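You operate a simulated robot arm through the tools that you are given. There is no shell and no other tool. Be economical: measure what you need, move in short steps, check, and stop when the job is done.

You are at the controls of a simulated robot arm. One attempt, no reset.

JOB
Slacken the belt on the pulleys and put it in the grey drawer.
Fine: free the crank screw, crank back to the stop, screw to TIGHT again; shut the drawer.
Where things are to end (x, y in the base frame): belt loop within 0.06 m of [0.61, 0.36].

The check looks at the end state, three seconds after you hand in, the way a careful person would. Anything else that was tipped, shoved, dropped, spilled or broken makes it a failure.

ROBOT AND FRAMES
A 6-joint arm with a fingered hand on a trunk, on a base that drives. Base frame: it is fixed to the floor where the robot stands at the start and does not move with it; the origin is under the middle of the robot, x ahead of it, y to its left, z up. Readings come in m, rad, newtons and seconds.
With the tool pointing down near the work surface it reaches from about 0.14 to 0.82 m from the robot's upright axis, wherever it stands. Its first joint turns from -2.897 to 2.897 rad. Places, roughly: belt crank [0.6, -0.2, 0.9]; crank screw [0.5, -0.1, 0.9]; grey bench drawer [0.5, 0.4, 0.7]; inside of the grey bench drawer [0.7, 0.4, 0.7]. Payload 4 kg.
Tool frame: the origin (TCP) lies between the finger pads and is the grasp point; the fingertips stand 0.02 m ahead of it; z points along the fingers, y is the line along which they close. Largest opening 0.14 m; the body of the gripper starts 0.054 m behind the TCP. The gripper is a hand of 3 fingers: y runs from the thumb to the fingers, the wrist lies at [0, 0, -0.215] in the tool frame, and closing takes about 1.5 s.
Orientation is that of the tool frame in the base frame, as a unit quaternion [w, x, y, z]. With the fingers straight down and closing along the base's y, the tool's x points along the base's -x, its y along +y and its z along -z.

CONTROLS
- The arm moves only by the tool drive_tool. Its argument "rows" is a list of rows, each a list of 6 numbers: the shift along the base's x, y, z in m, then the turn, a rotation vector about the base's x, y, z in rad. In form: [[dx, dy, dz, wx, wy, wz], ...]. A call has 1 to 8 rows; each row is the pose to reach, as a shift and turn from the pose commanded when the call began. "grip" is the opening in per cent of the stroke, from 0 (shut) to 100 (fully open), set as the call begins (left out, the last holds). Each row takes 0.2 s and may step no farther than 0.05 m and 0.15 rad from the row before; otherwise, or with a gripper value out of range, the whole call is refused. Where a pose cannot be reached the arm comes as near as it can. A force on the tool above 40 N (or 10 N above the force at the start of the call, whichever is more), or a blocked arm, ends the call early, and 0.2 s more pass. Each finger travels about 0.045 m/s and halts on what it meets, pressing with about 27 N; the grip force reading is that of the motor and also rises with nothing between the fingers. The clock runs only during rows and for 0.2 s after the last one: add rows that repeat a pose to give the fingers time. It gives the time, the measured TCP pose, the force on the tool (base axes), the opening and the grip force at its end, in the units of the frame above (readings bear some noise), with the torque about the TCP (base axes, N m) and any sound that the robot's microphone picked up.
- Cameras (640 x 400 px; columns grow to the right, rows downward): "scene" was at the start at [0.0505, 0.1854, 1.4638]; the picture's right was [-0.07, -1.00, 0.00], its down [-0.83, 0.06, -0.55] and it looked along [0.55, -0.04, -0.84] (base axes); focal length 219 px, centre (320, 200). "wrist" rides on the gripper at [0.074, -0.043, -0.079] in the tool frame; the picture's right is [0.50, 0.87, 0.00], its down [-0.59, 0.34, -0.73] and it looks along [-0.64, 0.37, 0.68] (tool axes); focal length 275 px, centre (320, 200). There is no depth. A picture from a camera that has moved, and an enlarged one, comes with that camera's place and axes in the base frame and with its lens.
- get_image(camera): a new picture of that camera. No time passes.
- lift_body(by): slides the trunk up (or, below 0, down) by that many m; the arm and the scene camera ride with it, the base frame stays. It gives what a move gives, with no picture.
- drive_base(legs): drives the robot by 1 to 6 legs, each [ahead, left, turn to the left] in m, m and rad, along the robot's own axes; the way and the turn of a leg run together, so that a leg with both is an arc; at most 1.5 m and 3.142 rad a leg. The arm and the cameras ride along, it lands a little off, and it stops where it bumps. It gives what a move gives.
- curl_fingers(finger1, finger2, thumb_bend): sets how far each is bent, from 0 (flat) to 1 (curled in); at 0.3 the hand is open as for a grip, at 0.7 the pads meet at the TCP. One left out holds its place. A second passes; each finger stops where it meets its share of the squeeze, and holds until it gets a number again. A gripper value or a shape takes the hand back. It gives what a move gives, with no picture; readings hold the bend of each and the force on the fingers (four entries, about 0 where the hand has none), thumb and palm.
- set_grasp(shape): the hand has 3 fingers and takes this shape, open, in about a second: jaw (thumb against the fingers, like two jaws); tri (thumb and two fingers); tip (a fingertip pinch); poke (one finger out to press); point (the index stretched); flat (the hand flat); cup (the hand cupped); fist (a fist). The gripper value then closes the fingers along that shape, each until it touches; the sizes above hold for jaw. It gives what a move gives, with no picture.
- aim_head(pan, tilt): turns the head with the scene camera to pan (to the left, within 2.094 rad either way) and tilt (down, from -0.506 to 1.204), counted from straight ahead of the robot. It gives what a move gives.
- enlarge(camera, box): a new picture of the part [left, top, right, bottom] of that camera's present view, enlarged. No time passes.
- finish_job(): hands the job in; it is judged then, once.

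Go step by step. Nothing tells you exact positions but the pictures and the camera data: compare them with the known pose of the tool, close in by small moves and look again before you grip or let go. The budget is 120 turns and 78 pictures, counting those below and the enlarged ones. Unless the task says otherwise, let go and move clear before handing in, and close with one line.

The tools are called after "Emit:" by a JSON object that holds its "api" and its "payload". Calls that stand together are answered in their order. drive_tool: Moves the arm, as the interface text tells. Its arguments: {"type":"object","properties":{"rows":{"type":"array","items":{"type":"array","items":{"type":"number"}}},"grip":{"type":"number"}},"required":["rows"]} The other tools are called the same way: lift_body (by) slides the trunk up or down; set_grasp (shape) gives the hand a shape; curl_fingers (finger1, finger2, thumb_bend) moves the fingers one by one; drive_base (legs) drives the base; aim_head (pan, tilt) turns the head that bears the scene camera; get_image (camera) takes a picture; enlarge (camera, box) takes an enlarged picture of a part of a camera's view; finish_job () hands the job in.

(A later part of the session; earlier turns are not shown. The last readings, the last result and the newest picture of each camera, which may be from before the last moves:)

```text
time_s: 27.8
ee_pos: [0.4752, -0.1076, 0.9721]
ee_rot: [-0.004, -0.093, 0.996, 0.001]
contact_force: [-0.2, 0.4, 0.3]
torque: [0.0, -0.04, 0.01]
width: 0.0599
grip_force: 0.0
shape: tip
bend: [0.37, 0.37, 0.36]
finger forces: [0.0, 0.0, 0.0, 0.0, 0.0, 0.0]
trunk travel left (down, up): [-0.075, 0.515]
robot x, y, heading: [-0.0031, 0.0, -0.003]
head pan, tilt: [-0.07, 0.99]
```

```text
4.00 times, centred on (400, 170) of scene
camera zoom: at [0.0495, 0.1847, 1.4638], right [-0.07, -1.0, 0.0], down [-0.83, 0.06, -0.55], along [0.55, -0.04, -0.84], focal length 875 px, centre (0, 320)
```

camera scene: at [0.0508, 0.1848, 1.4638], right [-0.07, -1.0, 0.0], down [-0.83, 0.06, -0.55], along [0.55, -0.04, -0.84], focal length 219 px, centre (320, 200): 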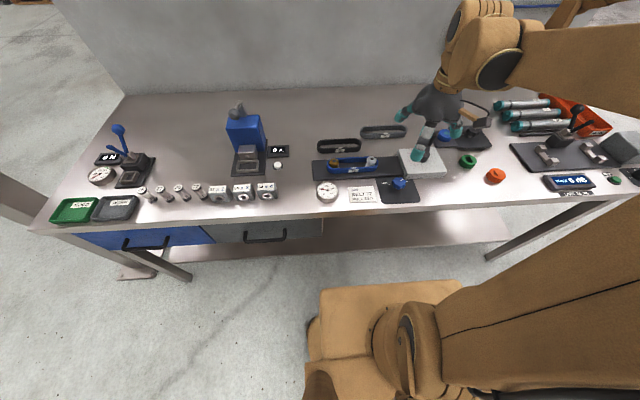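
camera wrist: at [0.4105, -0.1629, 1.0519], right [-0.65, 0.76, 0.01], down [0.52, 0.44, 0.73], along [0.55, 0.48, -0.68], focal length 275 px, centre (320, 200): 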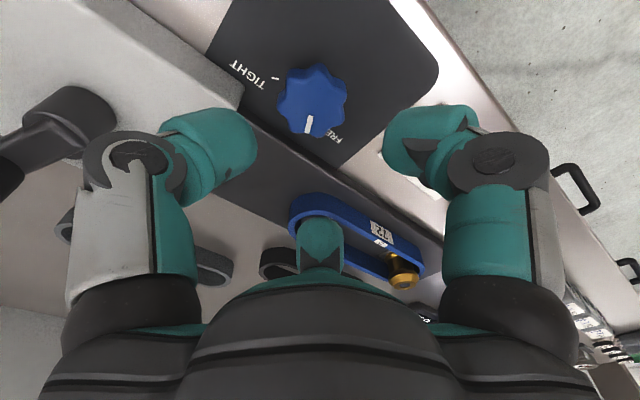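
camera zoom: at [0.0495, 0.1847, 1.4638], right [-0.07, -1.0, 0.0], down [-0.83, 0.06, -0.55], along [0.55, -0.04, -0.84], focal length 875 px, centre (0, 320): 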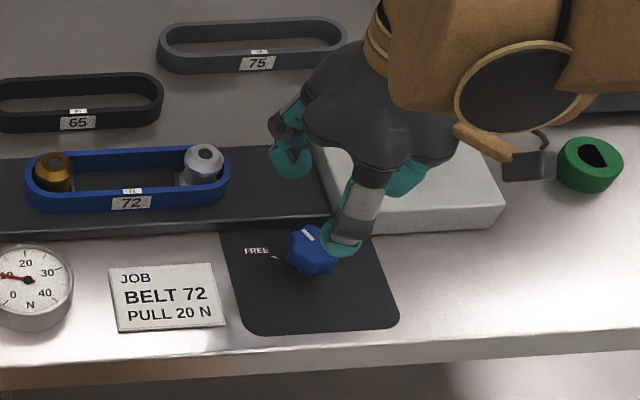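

The pointer stands at about +40°, so about 20° remains. I'll regrip with yaw near +5° and turn 0.42 rad.

Emit:
{"api": "drive_tool", "payload": {"rows": [[0.001, -0.001, -0.03, 0, 0, -0.1], [0.001, -0.001, -0.06, 0, 0, -0.1], [0.001, -0.001, -0.08, 0, 0, -0.1]]}}

Emit:
{"api": "drive_tool", "payload": {"rows": [[0, 0, 0, 0, 0, 0], [0, 0, 0, 0, 0, 0], [0, 0, 0, 0, 0, 0], [0, 0, 0, 0, 0, 0]], "grip": 20}}

Emit:
{"api": "drive_tool", "payload": {"rows": [[0, 0, 0, 0, 0, 0.1], [0, 0, 0, 0, 0, 0.2], [0, 0, 0, 0, 0, 0.3], [0, 0, 0, 0, 0, 0.38], [0, 0, 0, 0, 0, 0.43]]}}

Emit:
{"api": "drive_tool", "payload": {"rows": [[0, 0, 0, 0, 0, 0], [0, 0, 0, 0, 0, 0], [0, 0, 0, 0, 0, 0], [0, 0, 0.01, 0, 0, 0], [0, 0, 0.03, 0, 0, 0], [0, 0, 0.06, 0, 0, 0], [0, 0, 0.1, 0, 0, 0]], "grip": 43}}

Emit:
{"api": "get_image", "payload": {"camera": "wrist"}}

Emit:
{"api": "enlarge", "payload": {"camera": "scene", "box": [340, 120, 460, 220]}}

```text
time_s: 28.6
ee_pos: [0.4789, -0.1071, 0.891]
ee_rot: [-0.004, -0.043, 0.999, 0.002]
contact_force: [-0.6, -0.4, -0.1]
torque: [0.02, -0.02, -0.01]
width: 0.06
grip_force: 0.1
shape: tip
bend: [0.37, 0.37, 0.36]
finger forces: [0.0, 0.1, 0.0, 0.0, 0.0, 0.0]
trunk travel left (down, up): [-0.075, 0.515]
robot x, y, heading: [-0.0022, 0.0036, -0.005]
head pan, tilt: [-0.07, 0.99]
```

```text
time_s: 29.6
ee_pos: [0.4772, -0.1066, 0.8917]
ee_rot: [-0.003, -0.042, 0.999, 0.002]
contact_force: [-3.2, -2.4, -10.7]
torque: [-0.11, 0.04, 0.0]
width: 0.037
grip_force: 27.4
shape: tip
bend: [0.48, 0.45, 0.44]
finger forces: [22.0, 22.0, 0.1, 0.0, 25.2, 0.0]
trunk travel left (down, up): [-0.075, 0.515]
robot x, y, heading: [-0.0019, 0.0021, -0.004]
head pan, tilt: [-0.07, 0.99]
```

```text
time_s: 30.8
ee_pos: [0.4775, -0.1081, 0.891]
ee_rot: [-0.005, -0.257, 0.966, 0.001]
contact_force: [-0.1, -2.5, -19.8]
torque: [-0.06, 0.04, -0.06]
width: 0.0367
grip_force: 27.2
shape: tip
bend: [0.48, 0.45, 0.44]
finger forces: [20.7, 21.0, 0.0, 0.0, 24.1, 0.0]
trunk travel left (down, up): [-0.075, 0.515]
robot x, y, heading: [-0.0013, -0.0013, 0.001]
head pan, tilt: [-0.07, 0.99]
```

```text
time_s: 32.4
ee_pos: [0.4775, -0.1073, 0.9942]
ee_rot: [-0.004, -0.256, 0.967, 0.0]
contact_force: [0.1, -0.1, 0.2]
torque: [-0.01, -0.02, 0.01]
width: 0.0603
grip_force: 0.1
shape: tip
bend: [0.37, 0.37, 0.36]
finger forces: [0.1, 0.1, 0.1, 0.0, 0.0, 0.1]
trunk travel left (down, up): [-0.075, 0.515]
robot x, y, heading: [0.0005, -0.0008, -0.002]
head pan, tilt: [-0.07, 0.99]
```

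```text
42 pictures are left
camera wrist: at [0.434, -0.1811, 1.0734], right [-0.86, 0.51, 0.01], down [0.35, 0.59, 0.73], along [0.37, 0.63, -0.68], focal length 275 px, centre (320, 200)
```

wrist: 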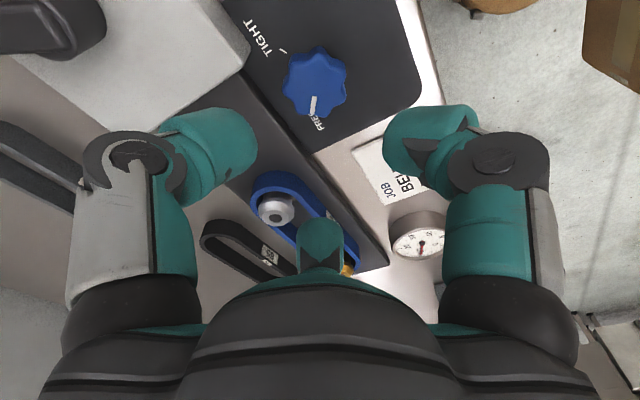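

```text
4.00 times, centred on (400, 170) of scene
camera zoom: at [0.0494, 0.1848, 1.4638], right [-0.07, -1.0, 0.0], down [-0.83, 0.06, -0.55], along [0.55, -0.04, -0.84], focal length 875 px, centre (0, 320)
```

zoom: 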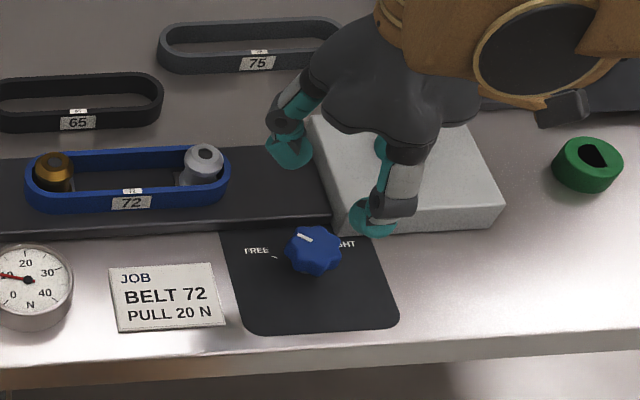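

The pointer now stands at about +60°, on FREE. Next I'll look closely at the crank by lifting and turning the wrist camera toward it.

Emit:
{"api": "drive_tool", "payload": {"rows": [[-0.01, 0.005, 0.02, 0, 0, -0.14], [-0.02, 0.01, 0.04, 0, 0, -0.28], [-0.03, 0.015, 0.06, 0, 0, -0.42], [-0.04, 0.02, 0.08, 0, 0, -0.56], [-0.05, 0.025, 0.09, 0, 0, -0.7], [-0.06, 0.03, 0.1, 0, 0, -0.84], [-0.06, 0.03, 0.11, 0, 0, -0.98]]}}

Emit:
{"api": "drive_tool", "payload": {"rows": [[0, 0, 0, 0, 0, -0.14], [0, 0, 0, 0, 0, -0.28], [0, 0, 0, 0, 0, -0.42], [0, 0, 0, 0, 0, -0.54]], "grip": 100}}

Emit:
{"api": "get_image", "payload": {"camera": "wrist"}}

Emit:
{"api": "enlarge", "payload": {"camera": "scene", "box": [340, 100, 460, 200]}}

```text
time_s: 34.0
ee_pos: [0.4157, -0.0773, 1.1013]
ee_rot: [-0.003, 0.231, 0.973, 0.002]
contact_force: [-0.2, 0.3, 0.5]
torque: [0.01, 0.0, -0.03]
width: 0.0602
grip_force: 0.0
shape: tip
bend: [0.37, 0.37, 0.36]
finger forces: [0.0, 0.1, 0.0, 0.1, 0.0, 0.0]
trunk travel left (down, up): [-0.075, 0.515]
robot x, y, heading: [0.0016, -0.0005, 0.002]
head pan, tilt: [-0.07, 0.99]
```

```text
time_s: 35.0
ee_pos: [0.4166, -0.0788, 1.1026]
ee_rot: [-0.002, 0.481, 0.877, 0.004]
contact_force: [0.0, 0.4, 0.5]
torque: [0.01, -0.01, -0.04]
width: 0.1397
grip_force: 0.0
shape: tip
bend: [0.3, 0.3, 0.3]
finger forces: [0.1, 0.0, 0.0, 0.0, 0.1, 0.1]
trunk travel left (down, up): [-0.075, 0.515]
robot x, y, heading: [-0.0021, -0.002, 0.0]
head pan, tilt: [-0.07, 0.99]
```

```text
40 pictures are left
camera wrist: at [0.3398, -0.0384, 1.1823], right [0.46, 0.89, 0.01], down [0.6, -0.32, 0.73], along [0.65, -0.33, -0.68], focal length 275 px, centre (320, 200)
```

wrist: 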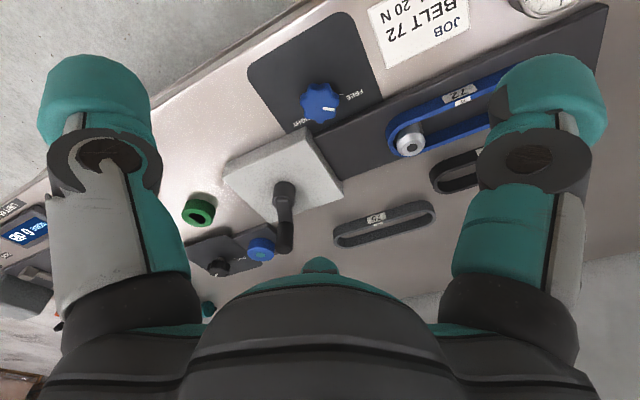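

```text
4.00 times, centred on (400, 150) of scene
camera zoom: at [0.0499, 0.1847, 1.4638], right [-0.07, -1.0, 0.0], down [-0.83, 0.06, -0.55], along [0.55, -0.04, -0.84], focal length 875 px, centre (0, 400)
```

zoom: 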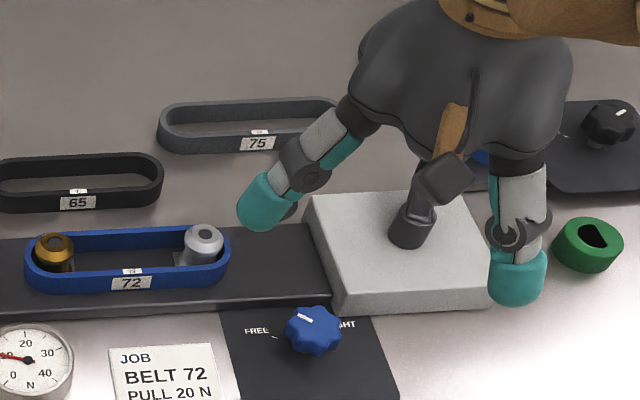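

Emit:
{"api": "enlarge", "payload": {"camera": "wrist", "box": [220, 130, 380, 260]}}

```text
3.08 times, centred on (300, 195) of wrist
camera zoom: at [0.3398, -0.0384, 1.1823], right [0.46, 0.89, 0.01], down [0.6, -0.32, 0.73], along [0.65, -0.33, -0.68], focal length 847 px, centre (382, 215)
```

zoom: 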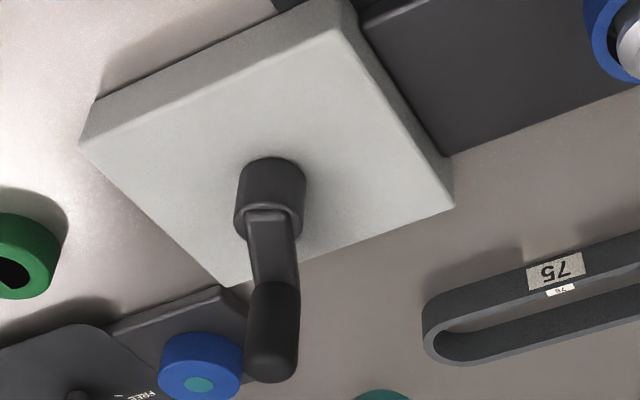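

The two views are nearly in line, so the crank's height is unclear. I'll get a side view by looking along -y with the wrist camera.

Emit:
{"api": "drive_tool", "payload": {"rows": [[0.017, 0.013, 0, 0, 0, -0.136], [0.034, 0.026, 0, 0, 0, -0.272], [0.05, 0.039, 0, 0, 0, -0.408], [0.067, 0.052, 0, 0, 0, -0.544], [0.084, 0.065, -0.01, 0, 0, -0.68], [0.1, 0.078, -0.02, 0, 0, -0.816], [0.117, 0.09, -0.03, 0, 0, -0.952], [0.134, 0.1, -0.04, 0, 0, -1.09]]}}

Emit:
{"api": "get_image", "payload": {"camera": "wrist"}}

Emit:
{"api": "enlarge", "payload": {"camera": "scene", "box": [340, 100, 460, 200]}}

```text
time_s: 36.8
ee_pos: [0.5517, 0.0225, 1.0617]
ee_rot: [0.0, 0.867, 0.499, 0.004]
contact_force: [-0.6, -0.4, 0.0]
torque: [-0.01, -0.02, 0.02]
width: 0.1401
grip_force: 0.0
shape: tip
bend: [0.3, 0.3, 0.3]
finger forces: [0.0, 0.0, 0.0, 0.2, 0.0, 0.1]
trunk travel left (down, up): [-0.075, 0.515]
robot x, y, heading: [-0.0025, -0.0001, -0.003]
head pan, tilt: [-0.07, 0.99]
```

```text
37 pictures are left
camera wrist: at [0.5504, 0.1081, 1.1411], right [1.0, 0.0, 0.01], down [-0.01, -0.68, 0.73], along [0.0, -0.73, -0.68], focal length 275 px, centre (320, 200)
```

wrist: 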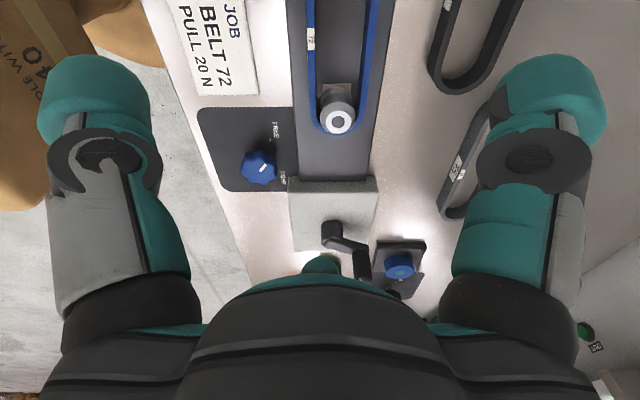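

```text
4.00 times, centred on (400, 150) of scene
camera zoom: at [0.0505, 0.1849, 1.4637], right [-0.07, -1.0, 0.0], down [-0.83, 0.06, -0.55], along [0.55, -0.04, -0.84], focal length 875 px, centre (0, 400)
```

zoom: 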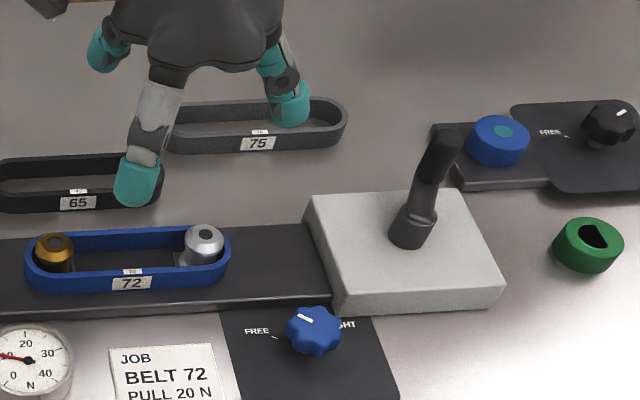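

Emit:
{"api": "enlarge", "payload": {"camera": "wrist", "box": [270, 160, 450, 300]}}

```text
2.86 times, centred on (360, 230) of wrist
camera zoom: at [0.5504, 0.1081, 1.1411], right [1.0, 0.0, 0.01], down [-0.01, -0.68, 0.73], along [0.0, -0.73, -0.68], focal length 786 px, centre (206, 114)
```

zoom: 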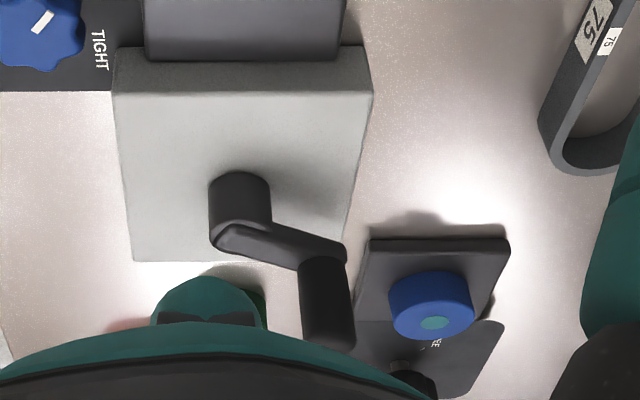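

The crank is now clear: the hub is near (0.56, -0.204), a flat arm points at about -27°, and an upright handle tops out at (0.607, -0.232, 0.968). I'll move above the handle with the fingers partly closed.

Emit:
{"api": "drive_tool", "payload": {"rows": [[0.01, -0.042, 0, 0, 0, 0], [0.02, -0.084, 0, 0, 0, 0], [0.03, -0.126, 0, 0, 0, 0], [0.04, -0.168, 0, 0, 0, 0], [0.05, -0.21, 0, 0, 0, 0], [0.056, -0.252, 0, 0, 0, 0], [0.056, -0.252, -0.03, 0, 0, 0]], "grip": 45}}

Emit:
{"api": "get_image", "payload": {"camera": "wrist"}}

Emit:
{"api": "enlarge", "payload": {"camera": "scene", "box": [280, 100, 460, 220]}}

```text
time_s: 38.4
ee_pos: [0.606, -0.2294, 1.0302]
ee_rot: [0.0, 0.866, 0.501, 0.004]
contact_force: [-0.2, 0.2, 0.1]
torque: [-0.01, -0.03, -0.02]
width: 0.0634
grip_force: 0.0
shape: tip
bend: [0.36, 0.36, 0.35]
finger forces: [0.0, 0.1, 0.1, 0.0, 0.0, 0.0]
trunk travel left (down, up): [-0.075, 0.515]
robot x, y, heading: [0.0018, 0.0029, -0.004]
head pan, tilt: [-0.07, 0.99]
```

```text
34 pictures are left
camera wrist: at [0.6047, -0.1435, 1.1102], right [1.0, 0.0, 0.01], down [0.0, -0.68, 0.73], along [0.01, -0.73, -0.68], focal length 275 px, centre (320, 200)
```

wrist: 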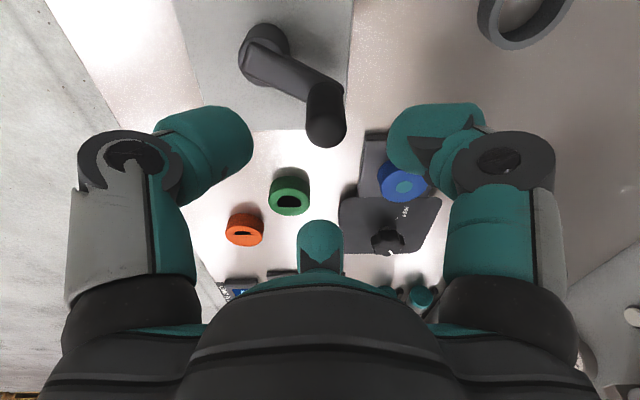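

```text
3.33 times, centred on (370, 160) of scene
camera zoom: at [0.0502, 0.1846, 1.4638], right [-0.07, -1.0, 0.0], down [-0.83, 0.06, -0.55], along [0.55, -0.04, -0.84], focal length 730 px, centre (153, 333)
```

zoom: 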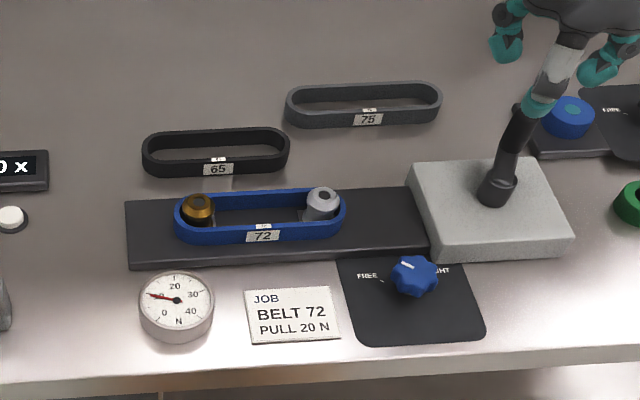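

Emit:
{"api": "drive_tool", "payload": {"rows": [[0.004, -0.004, -0.02, 0, 0, 0], [0.004, -0.004, -0.04, 0, 0, 0], [0.004, -0.004, -0.06, 0, 0, 0], [0.004, -0.004, -0.07, 0, 0, 0]]}}

Emit:
{"api": "get_image", "payload": {"camera": "wrist"}}

```text
time_s: 39.4
ee_pos: [0.6097, -0.2335, 0.9614]
ee_rot: [0.0, 0.866, 0.501, 0.003]
contact_force: [-0.1, 0.7, 0.1]
torque: [0.0, -0.01, 0.0]
width: 0.0631
grip_force: 0.2
shape: tip
bend: [0.36, 0.36, 0.35]
finger forces: [0.0, 0.0, 0.0, 0.0, 0.0, 0.0]
trunk travel left (down, up): [-0.075, 0.515]
robot x, y, heading: [0.0017, -0.0025, -0.007]
head pan, tilt: [-0.07, 0.99]
```

```text
32 pictures are left
camera wrist: at [0.6087, -0.1481, 1.0415], right [1.0, 0.0, 0.01], down [0.0, -0.68, 0.73], along [0.01, -0.73, -0.68], focal length 275 px, centre (320, 200)
```

wrist: 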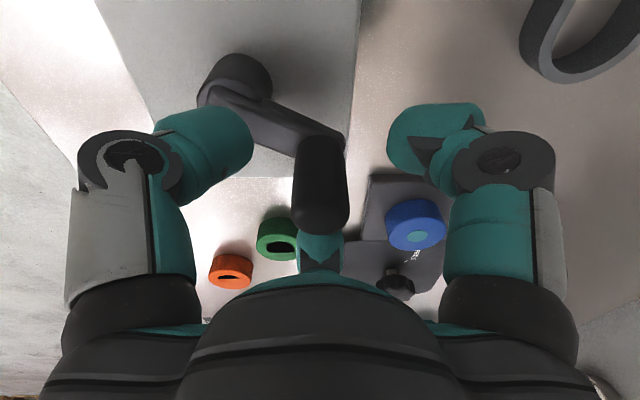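

The handle sits centred between the fingers. I'll close on it.

Emit:
{"api": "drive_tool", "payload": {"rows": [[0, 0, -0.004, 0, 0, 0], [0, 0, -0.004, 0, 0, 0], [0, 0, -0.004, 0, 0, 0], [0, 0, -0.004, 0, 0, 0], [0, 0, -0.004, 0, 0, 0], [0, 0, -0.004, 0, 0, 0]], "grip": 5}}

Emit:
{"api": "get_image", "payload": {"camera": "wrist"}}

```text
time_s: 40.8
ee_pos: [0.6094, -0.2335, 0.957]
ee_rot: [-0.001, 0.866, 0.501, 0.004]
contact_force: [1.0, -1.2, -2.5]
torque: [-0.09, -0.1, -0.04]
width: 0.0185
grip_force: 27.0
shape: tip
bend: [0.56, 0.55, 0.54]
finger forces: [25.9, 27.6, 0.0, 0.0, 20.4, 0.1]
trunk travel left (down, up): [-0.075, 0.515]
robot x, y, heading: [-0.0005, -0.0016, -0.005]
head pan, tilt: [-0.07, 0.99]
```

```text
31 pictures are left
camera wrist: at [0.6085, -0.1476, 1.0372], right [1.0, 0.0, 0.01], down [0.0, -0.68, 0.73], along [0.01, -0.73, -0.68], focal length 275 px, centre (320, 200)
```

wrist: 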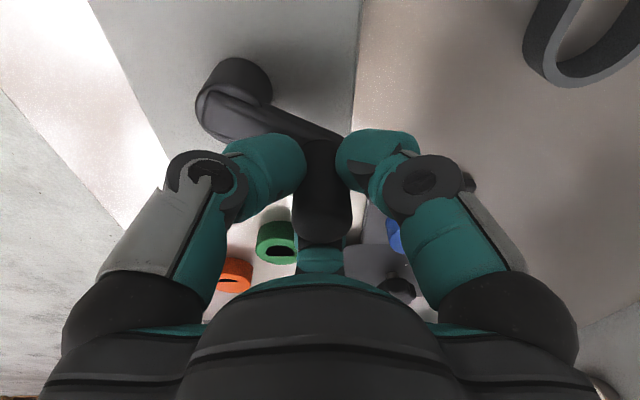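

Gripped. I'll try a gentle 15° anticlockwise and watch force and gauge.

Emit:
{"api": "drive_tool", "payload": {"rows": [[0.0025, 0.0039, 0, 0, 0, 0.087], [0.0045, 0.008, 0, 0, 0, 0.175], [0.0062, 0.0123, 0, 0, 0, 0.262]]}}

Emit:
{"api": "enlarge", "payload": {"camera": "scene", "box": [280, 120, 460, 220]}}

```text
time_s: 41.6
ee_pos: [0.6139, -0.2216, 0.9579]
ee_rot: [-0.001, 0.792, 0.61, 0.003]
contact_force: [-22.1, 2.1, -17.1]
torque: [0.02, 0.21, -0.04]
width: 0.0182
grip_force: 27.2
shape: tip
bend: [0.57, 0.56, 0.54]
finger forces: [21.3, 24.6, 0.0, 0.1, 25.0, 0.0]
trunk travel left (down, up): [-0.075, 0.515]
robot x, y, heading: [-0.0028, -0.0008, -0.001]
head pan, tilt: [-0.07, 0.99]
```

```text
3.56 times, centred on (370, 170) of scene
camera zoom: at [0.0485, 0.1844, 1.4637], right [-0.07, -1.0, 0.0], down [-0.83, 0.06, -0.55], along [0.55, -0.04, -0.84], focal length 778 px, centre (142, 307)
```

zoom: 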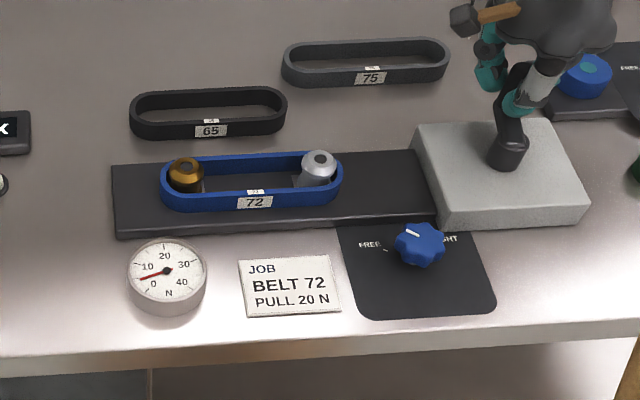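

The gauge dropped from about 9 N to 5 N, so anticlockwise slackens. The pull says the pivot is nearer (0.558, -0.207) with radius 0.0575, so I'll go on along that circle.

Emit:
{"api": "drive_tool", "payload": {"rows": [[-0.0012, 0.0062, 0, 0, 0, 0.12], [-0.0008, 0.0142, 0, 0, 0, 0.26], [-0.0012, 0.0222, 0, 0, 0, 0.4], [-0.0028, 0.0301, 0, 0, 0, 0.54]]}}

Emit:
{"api": "enlarge", "payload": {"camera": "scene", "box": [280, 120, 460, 220]}}

```text
time_s: 42.6
ee_pos: [0.6119, -0.1941, 0.96]
ee_rot: [-0.001, 0.601, 0.799, 0.004]
contact_force: [-20.0, -12.7, -14.0]
torque: [-0.11, 0.22, 0.1]
width: 0.0184
grip_force: 27.5
shape: tip
bend: [0.57, 0.56, 0.53]
finger forces: [20.1, 22.3, 0.0, 0.1, 27.1, 0.0]
trunk travel left (down, up): [-0.075, 0.515]
robot x, y, heading: [-0.0026, 0.0026, 0.0]
head pan, tilt: [-0.07, 0.99]
```

```text
3.56 times, centred on (370, 170) of scene
camera zoom: at [0.0488, 0.1821, 1.4642], right [-0.07, -1.0, 0.0], down [-0.83, 0.06, -0.55], along [0.55, -0.04, -0.84], focal length 778 px, centre (142, 307)
```

zoom: 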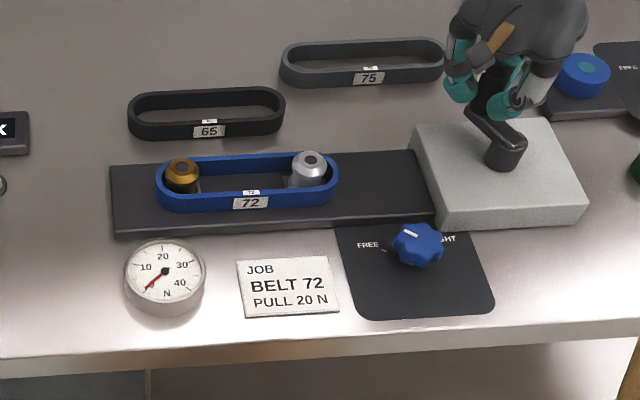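

The gauge is near 0. I'll keep turning along a slightly tighter circle until the stop.

Emit:
{"api": "drive_tool", "payload": {"rows": [[-0.0032, 0.0038, -0.001, 0, 0, 0.12], [-0.0065, 0.0101, -0.002, 0, 0, 0.26], [-0.0107, 0.0159, -0.002, 0, 0, 0.4], [-0.0157, 0.021, -0.002, 0, 0, 0.54]]}}

Emit:
{"api": "enlarge", "payload": {"camera": "scene", "box": [280, 120, 460, 220]}}

```text
time_s: 43.6
ee_pos: [0.5953, -0.1762, 0.9574]
ee_rot: [-0.002, 0.367, 0.93, 0.004]
contact_force: [-14.2, -30.6, 15.0]
torque: [-0.39, 0.21, 0.1]
width: 0.0185
grip_force: 27.5
shape: tip
bend: [0.87, 0.56, 0.53]
finger forces: [22.9, 25.6, 0.0, 0.1, 34.7, 0.0]
trunk travel left (down, up): [-0.075, 0.515]
robot x, y, heading: [-0.0044, 0.0024, -0.003]
head pan, tilt: [-0.07, 0.99]
```

```text
3.56 times, centred on (370, 170) of scene
camera zoom: at [0.047, 0.1807, 1.4645], right [-0.07, -1.0, 0.0], down [-0.83, 0.06, -0.55], along [0.55, -0.04, -0.83], focal length 778 px, centre (142, 307)
```

zoom: 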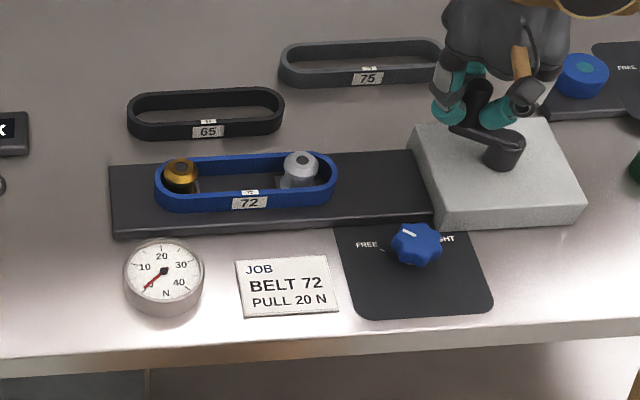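

Emit:
{"api": "drive_tool", "payload": {"rows": [[-0.0076, -0.002, 0, 0, 0, 0.14], [-0.0147, 0.0014, 0, 0, 0, 0.28], [-0.0223, 0.0034, 0, 0, 0, 0.42], [-0.0301, 0.0041, 0, 0, 0, 0.56]]}}

Emit:
{"api": "enlarge", "payload": {"camera": "scene", "box": [280, 120, 460, 220]}}

Emit:
{"api": "get_image", "payload": {"camera": "wrist"}}

```text
time_s: 44.6
ee_pos: [0.5703, -0.1672, 0.9567]
ee_rot: [-0.002, 0.095, 0.995, 0.003]
contact_force: [7.6, -18.7, 26.4]
torque: [-0.22, -0.1, 0.27]
width: 0.0189
grip_force: 27.2
shape: tip
bend: [0.88, 0.56, 0.53]
finger forces: [28.7, 30.1, 0.0, 0.0, 33.4, 0.0]
trunk travel left (down, up): [-0.075, 0.515]
robot x, y, heading: [-0.0018, -0.0002, 0.002]
head pan, tilt: [-0.07, 0.99]
```

```text
3.56 times, centred on (370, 170) of scene
camera zoom: at [0.0489, 0.1829, 1.4642], right [-0.07, -1.0, 0.0], down [-0.83, 0.06, -0.55], along [0.55, -0.04, -0.84], focal length 778 px, centre (142, 307)
```

zoom: 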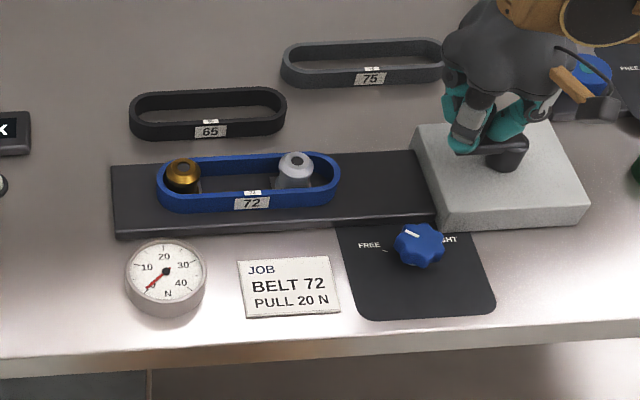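

```text
26 pictures are left
camera wrist: at [0.4877, -0.1958, 1.0364], right [-0.33, 0.94, 0.01], down [0.64, 0.22, 0.73], along [0.69, 0.25, -0.68], focal length 275 px, centre (320, 200)
```

wrist: 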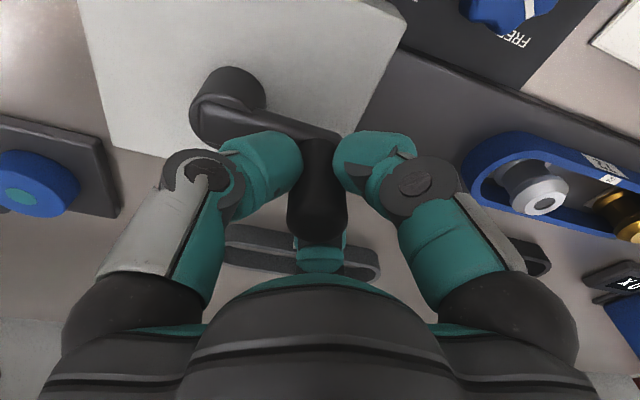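

The crank has gone about 105° and the silver pulley has backed off inside the belt. I'll keep going until the arm meets the stop.

Emit:
{"api": "drive_tool", "payload": {"rows": [[-0.004, 0.001, 0, 0, 0, 0.08], [-0.0116, 0.0003, 0, 0, 0, 0.22], [-0.019, -0.0017, 0, 0, 0, 0.36], [-0.026, -0.0049, 0, 0, 0, 0.5]]}}

Emit:
{"api": "enlarge", "payload": {"camera": "scene", "box": [280, 120, 460, 220]}}

```text
time_s: 45.5
ee_pos: [0.5504, -0.1709, 0.9564]
ee_rot: [-0.002, -0.091, 0.996, 0.0]
contact_force: [9.1, -8.5, 14.0]
torque: [-0.03, -0.16, 0.23]
width: 0.0194
grip_force: 26.3
shape: tip
bend: [0.88, 0.56, 0.53]
finger forces: [27.3, 31.0, 0.1, 0.0, 29.8, 0.1]
trunk travel left (down, up): [-0.075, 0.515]
robot x, y, heading: [0.0015, -0.0021, -0.004]
head pan, tilt: [-0.07, 0.99]
stopped in row 4: the force on the tool passed its limit (the readings are from after the stop); the commanded pose is now the measured one
```

```text
3.56 times, centred on (370, 170) of scene
camera zoom: at [0.0508, 0.1835, 1.4637], right [-0.07, -1.0, 0.0], down [-0.83, 0.06, -0.55], along [0.55, -0.04, -0.84], focal length 778 px, centre (142, 307)
```

zoom: 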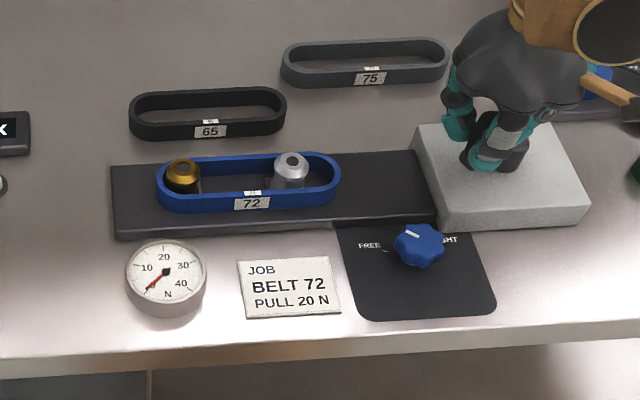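

A fit of the handle points gives pivot (0.570, -0.212) and radius 0.045, so my last arc was slightly off. I'll try further along the right circle to tell a real stop from sideways pull.

Emit:
{"api": "drive_tool", "payload": {"rows": [[-0.0042, -0.0029, 0, 0, 0, 0.12], [-0.0093, -0.0066, 0, 0, 0, 0.26], [-0.0138, -0.011, 0, 0, 0, 0.4]]}}

```text
time_s: 46.3
ee_pos: [0.5357, -0.18, 0.9567]
ee_rot: [-0.004, -0.289, 0.957, 0.001]
contact_force: [7.7, -10.5, 12.1]
torque: [-0.07, -0.11, -0.09]
width: 0.0189
grip_force: 26.8
shape: tip
bend: [0.88, 0.56, 0.53]
finger forces: [28.7, 30.1, 0.1, 0.1, 30.9, 0.0]
trunk travel left (down, up): [-0.075, 0.515]
robot x, y, heading: [0.0009, -0.0011, -0.001]
head pan, tilt: [-0.07, 0.99]
```

It moved freely, so that was not the stop. Continuing.

Emit:
{"api": "drive_tool", "payload": {"rows": [[-0.0039, -0.0049, 0, 0, 0, 0.13], [-0.007, -0.0104, 0, 0, 0, 0.26], [-0.0094, -0.0162, 0, 0, 0, 0.39], [-0.0109, -0.0223, 0, 0, 0, 0.5]]}}

Emit:
{"api": "enlarge", "payload": {"camera": "scene", "box": [280, 120, 460, 220]}}

```text
time_s: 47.3
ee_pos: [0.5275, -0.1943, 0.9568]
ee_rot: [-0.004, -0.513, 0.859, 0.0]
contact_force: [-3.8, -0.1, 4.0]
torque: [0.15, 0.02, -0.57]
width: 0.0188
grip_force: 26.8
shape: tip
bend: [0.88, 0.56, 0.53]
finger forces: [23.2, 28.0, 0.0, 0.0, 30.1, 0.1]
out of reach, approached as far as the arm can: row 4
trunk travel left (down, up): [-0.075, 0.515]
robot x, y, heading: [0.0009, -0.0013, -0.001]
head pan, tilt: [-0.07, 0.99]
```

```text
3.56 times, centred on (370, 170) of scene
camera zoom: at [0.0494, 0.1845, 1.4638], right [-0.07, -1.0, 0.0], down [-0.83, 0.06, -0.55], along [0.55, -0.04, -0.84], focal length 778 px, centre (142, 307)
```

zoom: 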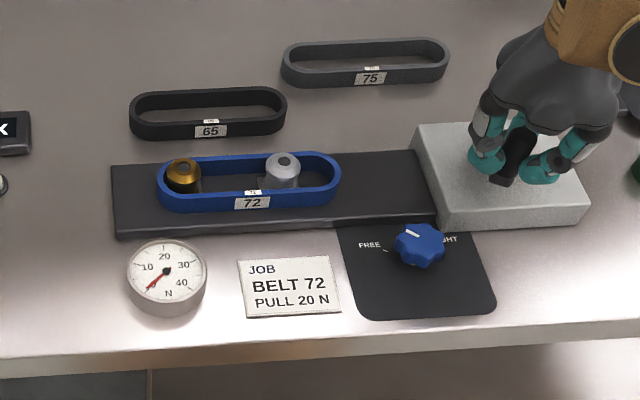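

The wrist limit is reached with the crank at about 157°. I'll release, rise, turn the wrist back 120° and regrip.

Emit:
{"api": "drive_tool", "payload": {"rows": [[0, 0, 0, 0, 0, 0], [0, 0, 0, 0, 0, 0], [0, 0, 0, 0, 0, 0], [0, 0, 0.02, 0, 0, 0], [0, 0, 0.04, 0, 0, -0.14], [0, 0, 0.06, 0, 0, -0.28], [0, 0, 0.06, 0, 0, -0.42], [0, 0, 0.06, 0, 0, -0.56]], "grip": 45}}

Emit:
{"api": "drive_tool", "payload": {"rows": [[0, 0, 0, 0, 0, -0.14], [0, 0, 0, 0, 0, -0.28], [0, 0, 0, 0, 0, -0.42], [0, 0, 0, 0, 0, -0.56], [0, 0, 0, 0, 0, -0.7], [0, 0, 0, 0, 0, -0.84], [0, 0, 0, 0, 0, -0.98], [0, 0, 0, 0, 0, -1.1]]}}

Emit:
{"api": "get_image", "payload": {"camera": "wrist"}}

```text
time_s: 49.1
ee_pos: [0.5298, -0.1917, 1.0167]
ee_rot: [-0.002, -0.258, 0.966, 0.001]
contact_force: [0.1, 0.9, -0.2]
torque: [0.0, -0.01, 0.0]
width: 0.0629
grip_force: 0.1
shape: tip
bend: [0.36, 0.36, 0.35]
finger forces: [0.0, 0.1, 0.0, 0.0, 0.1, 0.1]
trunk travel left (down, up): [-0.075, 0.515]
robot x, y, heading: [-0.0021, -0.0009, -0.005]
head pan, tilt: [-0.07, 0.99]
```

```text
time_s: 50.9
ee_pos: [0.5279, -0.1918, 1.0174]
ee_rot: [-0.002, 0.286, 0.958, 0.002]
contact_force: [0.0, -0.7, 0.3]
torque: [0.03, -0.02, -0.01]
width: 0.0625
grip_force: 0.0
shape: tip
bend: [0.36, 0.36, 0.35]
finger forces: [0.1, 0.0, 0.0, 0.1, 0.1, 0.0]
trunk travel left (down, up): [-0.075, 0.515]
robot x, y, heading: [-0.0036, 0.0016, -0.002]
head pan, tilt: [-0.07, 0.99]
```

```text
23 pictures are left
camera wrist: at [0.4429, -0.1875, 1.0965], right [0.05, 1.0, 0.01], down [0.68, -0.04, 0.73], along [0.73, -0.04, -0.68], focal length 275 px, centre (320, 200)
```

wrist: 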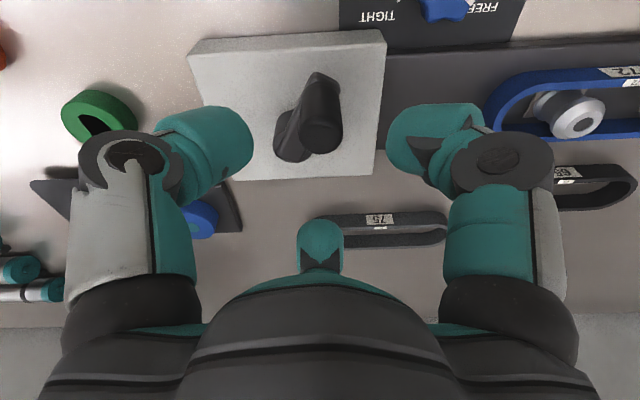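

The handle is right below the tool centre. I'll descend, grip and continue the arc.

Emit:
{"api": "drive_tool", "payload": {"rows": [[0.001, 0, -0.03, 0, 0, 0], [0.001, 0, -0.055, 0, 0, 0], [0.001, 0, -0.061, 0, 0, 0]]}}

Emit:
{"api": "drive_tool", "payload": {"rows": [[0, 0, 0, 0, 0, 0], [0, 0, 0, 0, 0, 0], [0, 0, 0, 0, 0, 0], [0, 0, 0, 0, 0, 0], [0, 0, 0, 0, 0, 0], [0, 0, 0, 0, 0, 0]], "grip": 5}}

Emit:
{"api": "drive_tool", "payload": {"rows": [[-0.0015, -0.006, 0, 0, 0, 0.13], [-0.003, -0.0122, 0, 0, 0, 0.27], [-0.0035, -0.0184, 0, 0, 0, 0.41], [-0.0033, -0.0247, 0, 0, 0, 0.55]]}}

Emit:
{"api": "enlarge", "payload": {"camera": "scene", "box": [280, 120, 460, 220]}}

```text
time_s: 51.7
ee_pos: [0.5319, -0.192, 0.9559]
ee_rot: [-0.002, 0.284, 0.959, 0.003]
contact_force: [0.1, 0.0, -0.5]
torque: [0.02, -0.03, -0.02]
width: 0.0623
grip_force: 0.0
shape: tip
bend: [0.36, 0.36, 0.35]
finger forces: [0.0, 0.1, 0.0, 0.0, 0.0, 0.0]
trunk travel left (down, up): [-0.075, 0.515]
robot x, y, heading: [-0.0011, 0.0012, -0.003]
head pan, tilt: [-0.07, 0.99]
```

```text
time_s: 53.1
ee_pos: [0.5319, -0.1922, 0.9552]
ee_rot: [-0.003, 0.284, 0.959, 0.002]
contact_force: [2.4, -1.0, -7.1]
torque: [-0.01, -0.11, -0.06]
width: 0.0209
grip_force: 27.4
shape: tip
bend: [0.95, 0.62, 0.52]
finger forces: [22.1, 24.6, 0.1, 0.1, 21.1, 0.0]
trunk travel left (down, up): [-0.075, 0.515]
robot x, y, heading: [-0.0007, -0.0001, -0.004]
head pan, tilt: [-0.07, 0.99]
```

```text
time_s: 53.8
ee_pos: [0.5311, -0.1967, 0.9569]
ee_rot: [-0.002, 0.14, 0.99, 0.005]
contact_force: [6.8, 16.4, 1.3]
torque: [0.24, -0.24, -0.25]
width: 0.0199
grip_force: 26.9
shape: tip
bend: [0.51, 0.62, 0.54]
finger forces: [27.4, 28.7, 0.0, 0.0, 17.2, 0.0]
trunk travel left (down, up): [-0.075, 0.515]
robot x, y, heading: [-0.0025, 0.0002, 0.001]
head pan, tilt: [-0.07, 0.99]
stopped in row 3: the force on the tool passed its limit (the readings are from after the stop); the commanded pose is now the measured one
```

```text
3.56 times, centred on (370, 170) of scene
camera zoom: at [0.0501, 0.1876, 1.4636], right [-0.07, -1.0, 0.0], down [-0.83, 0.06, -0.55], along [0.55, -0.04, -0.84], focal length 778 px, centre (142, 307)
```

zoom: 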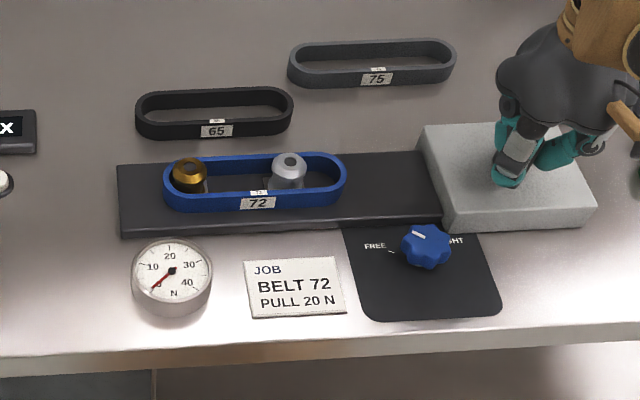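

Force now opposes the turn directly and the pulley no longer moves, so the crank is at its stop. I'll release and go back over the screw knob to tighten it.

Emit:
{"api": "drive_tool", "payload": {"rows": [[0, 0, 0, 0, 0, 0], [0, 0, 0, 0, 0, 0], [0, 0, 0, 0, 0, 0], [0, 0, 0.02, 0, 0, 0], [0, 0, 0.05, 0, 0, 0.1], [-0.02, 0.03, 0.06, 0, 0, 0.2], [-0.04, 0.06, 0.06, 0, 0, 0.3], [-0.0545, 0.0887, 0.06, 0, 0, 0.43]], "grip": 45}}

Emit:
{"api": "get_image", "payload": {"camera": "wrist"}}

Emit:
{"api": "enlarge", "payload": {"camera": "scene", "box": [280, 120, 460, 220]}}

```text
time_s: 55.6
ee_pos: [0.4757, -0.1121, 1.0165]
ee_rot: [-0.003, -0.073, 0.997, 0.004]
contact_force: [-0.5, 0.2, 0.2]
torque: [0.01, 0.0, 0.03]
width: 0.0625
grip_force: 0.1
shape: tip
bend: [0.36, 0.36, 0.35]
finger forces: [0.1, 0.0, 0.0, 0.0, 0.0, 0.0]
trunk travel left (down, up): [-0.075, 0.515]
robot x, y, heading: [-0.0018, 0.002, 0.003]
head pan, tilt: [-0.07, 0.99]
```

```text
21 pictures are left
camera wrist: at [0.4077, -0.1661, 1.0964], right [-0.62, 0.78, 0.01], down [0.54, 0.42, 0.73], along [0.57, 0.46, -0.68], focal length 275 px, centre (320, 200)
```

wrist: 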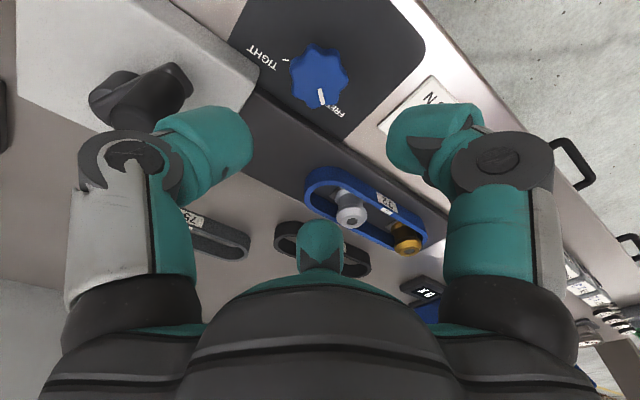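

```text
3.56 times, centred on (370, 170) of scene
camera zoom: at [0.0495, 0.1856, 1.4638], right [-0.07, -1.0, 0.0], down [-0.83, 0.06, -0.55], along [0.55, -0.04, -0.84], focal length 778 px, centre (142, 307)
```

zoom: 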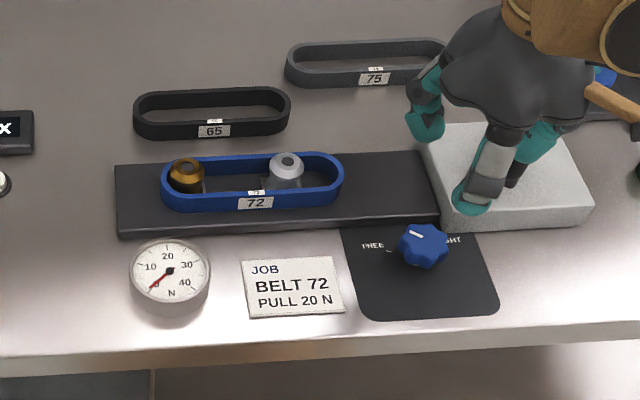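

The knob is directly below. I'll go down, grip and turn clockwise 1.1 rad.

Emit:
{"api": "drive_tool", "payload": {"rows": [[0, 0, -0.04, 0, 0, 0], [0, 0, -0.08, 0, 0, 0], [0, 0, -0.11, 0, 0, 0], [0, 0, -0.1255, 0, 0, 0]], "grip": 43}}

Emit:
{"api": "drive_tool", "payload": {"rows": [[0, 0, 0, 0, 0, 0], [0, 0, 0, 0, 0, 0], [0, 0, 0, 0, 0, 0], [0, 0, 0, 0, 0, 0]], "grip": 20}}

Emit:
{"api": "drive_tool", "payload": {"rows": [[0, 0, 0, 0, 0, -0.14], [0, 0, 0, 0, 0, -0.28], [0, 0, 0, 0, 0, -0.42], [0, 0, 0, 0, 0, -0.56], [0, 0, 0, 0, 0, -0.7], [0, 0, 0, 0, 0, -0.84], [0, 0, 0, 0, 0, -0.98], [0, 0, 0, 0, 0, -1.08]]}}

```text
time_s: 56.6
ee_pos: [0.4745, -0.1109, 0.8898]
ee_rot: [-0.003, -0.073, 0.997, 0.003]
contact_force: [0.6, 0.0, 1.0]
torque: [0.02, 0.0, -0.01]
width: 0.0606
grip_force: 0.1
shape: tip
bend: [0.37, 0.37, 0.36]
finger forces: [0.0, 0.1, 0.1, 0.0, 0.0, 0.1]
trunk travel left (down, up): [-0.075, 0.515]
robot x, y, heading: [-0.0013, -0.0, -0.0]
head pan, tilt: [-0.07, 0.99]
```

```text
time_s: 57.6
ee_pos: [0.4754, -0.1106, 0.8907]
ee_rot: [-0.004, -0.072, 0.997, 0.004]
contact_force: [-2.4, 3.0, -10.0]
torque: [-0.02, 0.0, 0.02]
width: 0.0361
grip_force: 27.3
shape: tip
bend: [0.48, 0.43, 0.46]
finger forces: [21.7, 24.1, 0.0, 0.0, 22.5, 0.1]
trunk travel left (down, up): [-0.075, 0.515]
robot x, y, heading: [-0.0014, 0.0037, 0.003]
head pan, tilt: [-0.07, 0.99]
```

```text
time_s: 59.4
ee_pos: [0.4748, -0.108, 0.8905]
ee_rot: [0.001, 0.451, 0.893, 0.004]
contact_force: [2.2, 30.4, -0.5]
torque: [0.41, -0.03, 0.18]
width: 0.0349
grip_force: 26.7
shape: tip
bend: [0.48, 0.43, 0.46]
finger forces: [30.3, 23.7, 0.0, 0.0, 21.4, 0.0]
trunk travel left (down, up): [-0.075, 0.515]
robot x, y, heading: [0.0023, 0.0025, 0.005]
head pan, tilt: [-0.07, 0.99]
```

Turned about 62° clockwise. Now I'll release, rise, turn back and take a second stroke.

Emit:
{"api": "drive_tool", "payload": {"rows": [[0, 0, 0, 0, 0, 0], [0, 0, 0, 0, 0, 0], [0, 0, 0, 0, 0, 0], [0, 0, 0.02, 0, 0, 0], [0, 0, 0.05, 0, 0, 0], [0, 0, 0.07, 0, 0, 0.14], [0, 0, 0.07, 0, 0, 0.28], [0, 0, 0.07, 0, 0, 0.42]], "grip": 43}}

Emit:
{"api": "drive_tool", "payload": {"rows": [[0, 0, 0, 0, 0, 0.14], [0, 0, 0, 0, 0, 0.28], [0, 0, 0, 0, 0, 0.42], [0, 0, 0, 0, 0, 0.56], [0, 0, 0, 0, 0, 0.68]]}}

Emit:
{"api": "get_image", "payload": {"camera": "wrist"}}

```text
time_s: 61.2
ee_pos: [0.4757, -0.1111, 0.9606]
ee_rot: [-0.001, 0.254, 0.967, 0.005]
contact_force: [-0.3, -0.8, 0.3]
torque: [-0.04, 0.02, 0.0]
width: 0.0599
grip_force: 0.1
shape: tip
bend: [0.37, 0.37, 0.36]
finger forces: [0.0, 0.0, 0.0, 0.1, 0.0, 0.1]
trunk travel left (down, up): [-0.075, 0.515]
robot x, y, heading: [-0.0015, 0.0005, -0.001]
head pan, tilt: [-0.07, 0.99]
```

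```text
time_s: 62.4
ee_pos: [0.4755, -0.1113, 0.9615]
ee_rot: [-0.003, -0.084, 0.996, 0.005]
contact_force: [0.5, -0.1, -0.3]
torque: [0.03, -0.01, 0.0]
width: 0.0602
grip_force: 0.0
shape: tip
bend: [0.37, 0.37, 0.36]
finger forces: [0.0, 0.0, 0.1, 0.1, 0.0, 0.1]
trunk travel left (down, up): [-0.075, 0.515]
robot x, y, heading: [0.0017, -0.0025, 0.005]
head pan, tilt: [-0.07, 0.99]
```

```text
19 pictures are left
camera wrist: at [0.4092, -0.1663, 1.0405], right [-0.64, 0.77, 0.01], down [0.53, 0.43, 0.73], along [0.56, 0.47, -0.68], focal length 275 px, centre (320, 200)
```

wrist: 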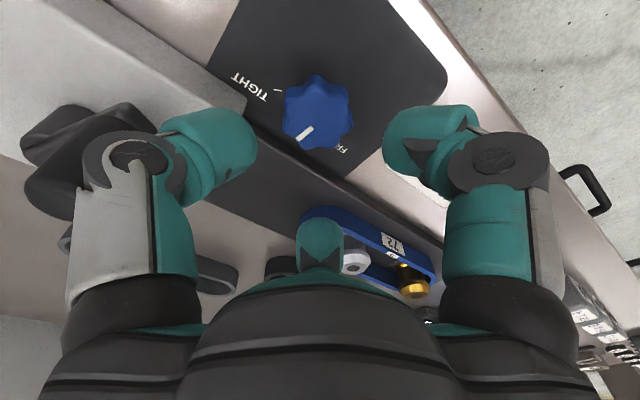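

Emit:
{"api": "drive_tool", "payload": {"rows": [[0, 0.001, -0.03, 0, 0, 0], [0, 0.001, -0.055, 0, 0, 0], [0, 0.001, -0.071, 0, 0, 0]]}}

Emit:
{"api": "drive_tool", "payload": {"rows": [[0, 0, 0, 0, 0, 0], [0, 0, 0, 0, 0, 0], [0, 0, 0, 0, 0, 0], [0, 0, 0, 0, 0, 0]], "grip": 20}}

Emit:
{"api": "drive_tool", "payload": {"rows": [[0, 0, 0, 0, 0, -0.14], [0, 0, 0, 0, 0, -0.28], [0, 0, 0, 0, 0, -0.42], [0, 0, 0, 0, 0, -0.56], [0, 0, 0, 0, 0, -0.7], [0, 0, 0, 0, 0, -0.84], [0, 0, 0, 0, 0, -0.98], [0, 0, 0, 0, 0, -1.08]]}}

Emit:
{"api": "drive_tool", "payload": {"rows": [[0, 0, 0, 0, 0, 0], [0, 0, 0, 0, 0, 0], [0, 0, 0, 0, 0, 0], [0, 0, 0.02, 0, 0, 0], [0, 0, 0.05, 0, 0, 0], [0, 0, 0.07, 0, 0, 0.14], [0, 0, 0.07, 0, 0, 0.28], [0, 0, 0.07, 0, 0, 0.42]], "grip": 43}}

Emit:
{"api": "drive_tool", "payload": {"rows": [[0, 0, 0, 0, 0, 0.14], [0, 0, 0, 0, 0, 0.28], [0, 0, 0, 0, 0, 0.42], [0, 0, 0, 0, 0, 0.56], [0, 0, 0, 0, 0, 0.68]]}}

Emit:
{"api": "get_image", "payload": {"camera": "wrist"}}

```text
time_s: 63.2
ee_pos: [0.4754, -0.108, 0.8894]
ee_rot: [-0.004, -0.083, 0.997, 0.004]
contact_force: [0.3, 0.4, 0.0]
torque: [-0.01, 0.01, -0.01]
width: 0.06
grip_force: 0.0
shape: tip
bend: [0.37, 0.37, 0.36]
finger forces: [0.0, 0.0, 0.1, 0.1, 0.0, 0.1]
trunk travel left (down, up): [-0.075, 0.515]
robot x, y, heading: [-0.0006, 0.0026, 0.001]
head pan, tilt: [-0.07, 0.99]
```

```text
time_s: 64.2
ee_pos: [0.4743, -0.1081, 0.8896]
ee_rot: [-0.004, -0.083, 0.997, 0.003]
contact_force: [-3.4, -0.6, -9.0]
torque: [-0.05, 0.04, 0.0]
width: 0.0369
grip_force: 27.1
shape: tip
bend: [0.49, 0.44, 0.44]
finger forces: [21.7, 22.6, 0.0, 0.0, 23.3, 0.1]
trunk travel left (down, up): [-0.075, 0.515]
robot x, y, heading: [-0.0014, 0.0029, 0.001]
head pan, tilt: [-0.07, 0.99]
```

```text
time_s: 66.0
ee_pos: [0.4763, -0.1105, 0.8886]
ee_rot: [0.0, 0.443, 0.896, 0.004]
contact_force: [3.0, 14.0, 1.6]
torque: [0.42, -0.09, 0.87]
width: 0.0358
grip_force: 26.9
shape: tip
bend: [0.47, 0.43, 0.46]
finger forces: [34.8, 25.4, 0.0, 0.0, 17.2, 0.0]
trunk travel left (down, up): [-0.075, 0.515]
robot x, y, heading: [-0.001, -0.0004, -0.004]
head pan, tilt: [-0.07, 0.99]
```

```text
time_s: 67.8
ee_pos: [0.4753, -0.1108, 0.9597]
ee_rot: [-0.001, 0.243, 0.97, 0.005]
contact_force: [-0.7, 0.8, -0.1]
torque: [0.01, -0.01, -0.04]
width: 0.0598
grip_force: 0.0
shape: tip
bend: [0.37, 0.37, 0.36]
finger forces: [0.0, 0.0, 0.0, 0.0, 0.0, 0.0]
trunk travel left (down, up): [-0.075, 0.515]
robot x, y, heading: [0.0011, -0.0031, -0.001]
head pan, tilt: [-0.07, 0.99]
```

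```text
time_s: 69.0
ee_pos: [0.4764, -0.1096, 0.9595]
ee_rot: [-0.003, -0.094, 0.996, 0.004]
contact_force: [-0.3, -0.3, -0.1]
torque: [-0.03, 0.01, 0.01]
width: 0.06
grip_force: 0.0
shape: tip
bend: [0.37, 0.37, 0.36]
finger forces: [0.1, 0.0, 0.0, 0.0, 0.0, 0.0]
trunk travel left (down, up): [-0.075, 0.515]
robot x, y, heading: [-0.0005, -0.0014, 0.002]
head pan, tilt: [-0.07, 0.99]
```

```text
18 pictures are left
camera wrist: at [0.4109, -0.166, 1.0389], right [-0.65, 0.76, 0.01], down [0.52, 0.44, 0.73], along [0.55, 0.48, -0.68], focal length 275 px, centre (320, 200)
```

wrist: 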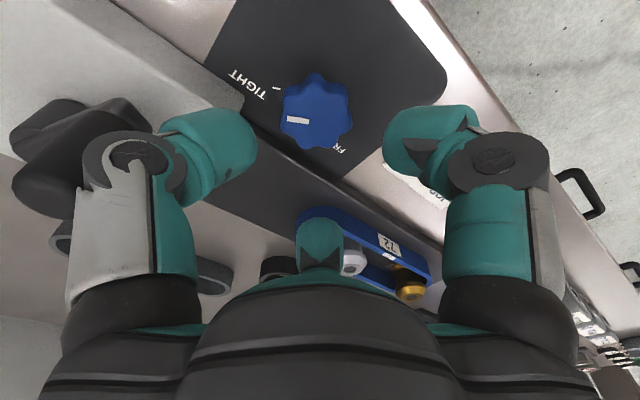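

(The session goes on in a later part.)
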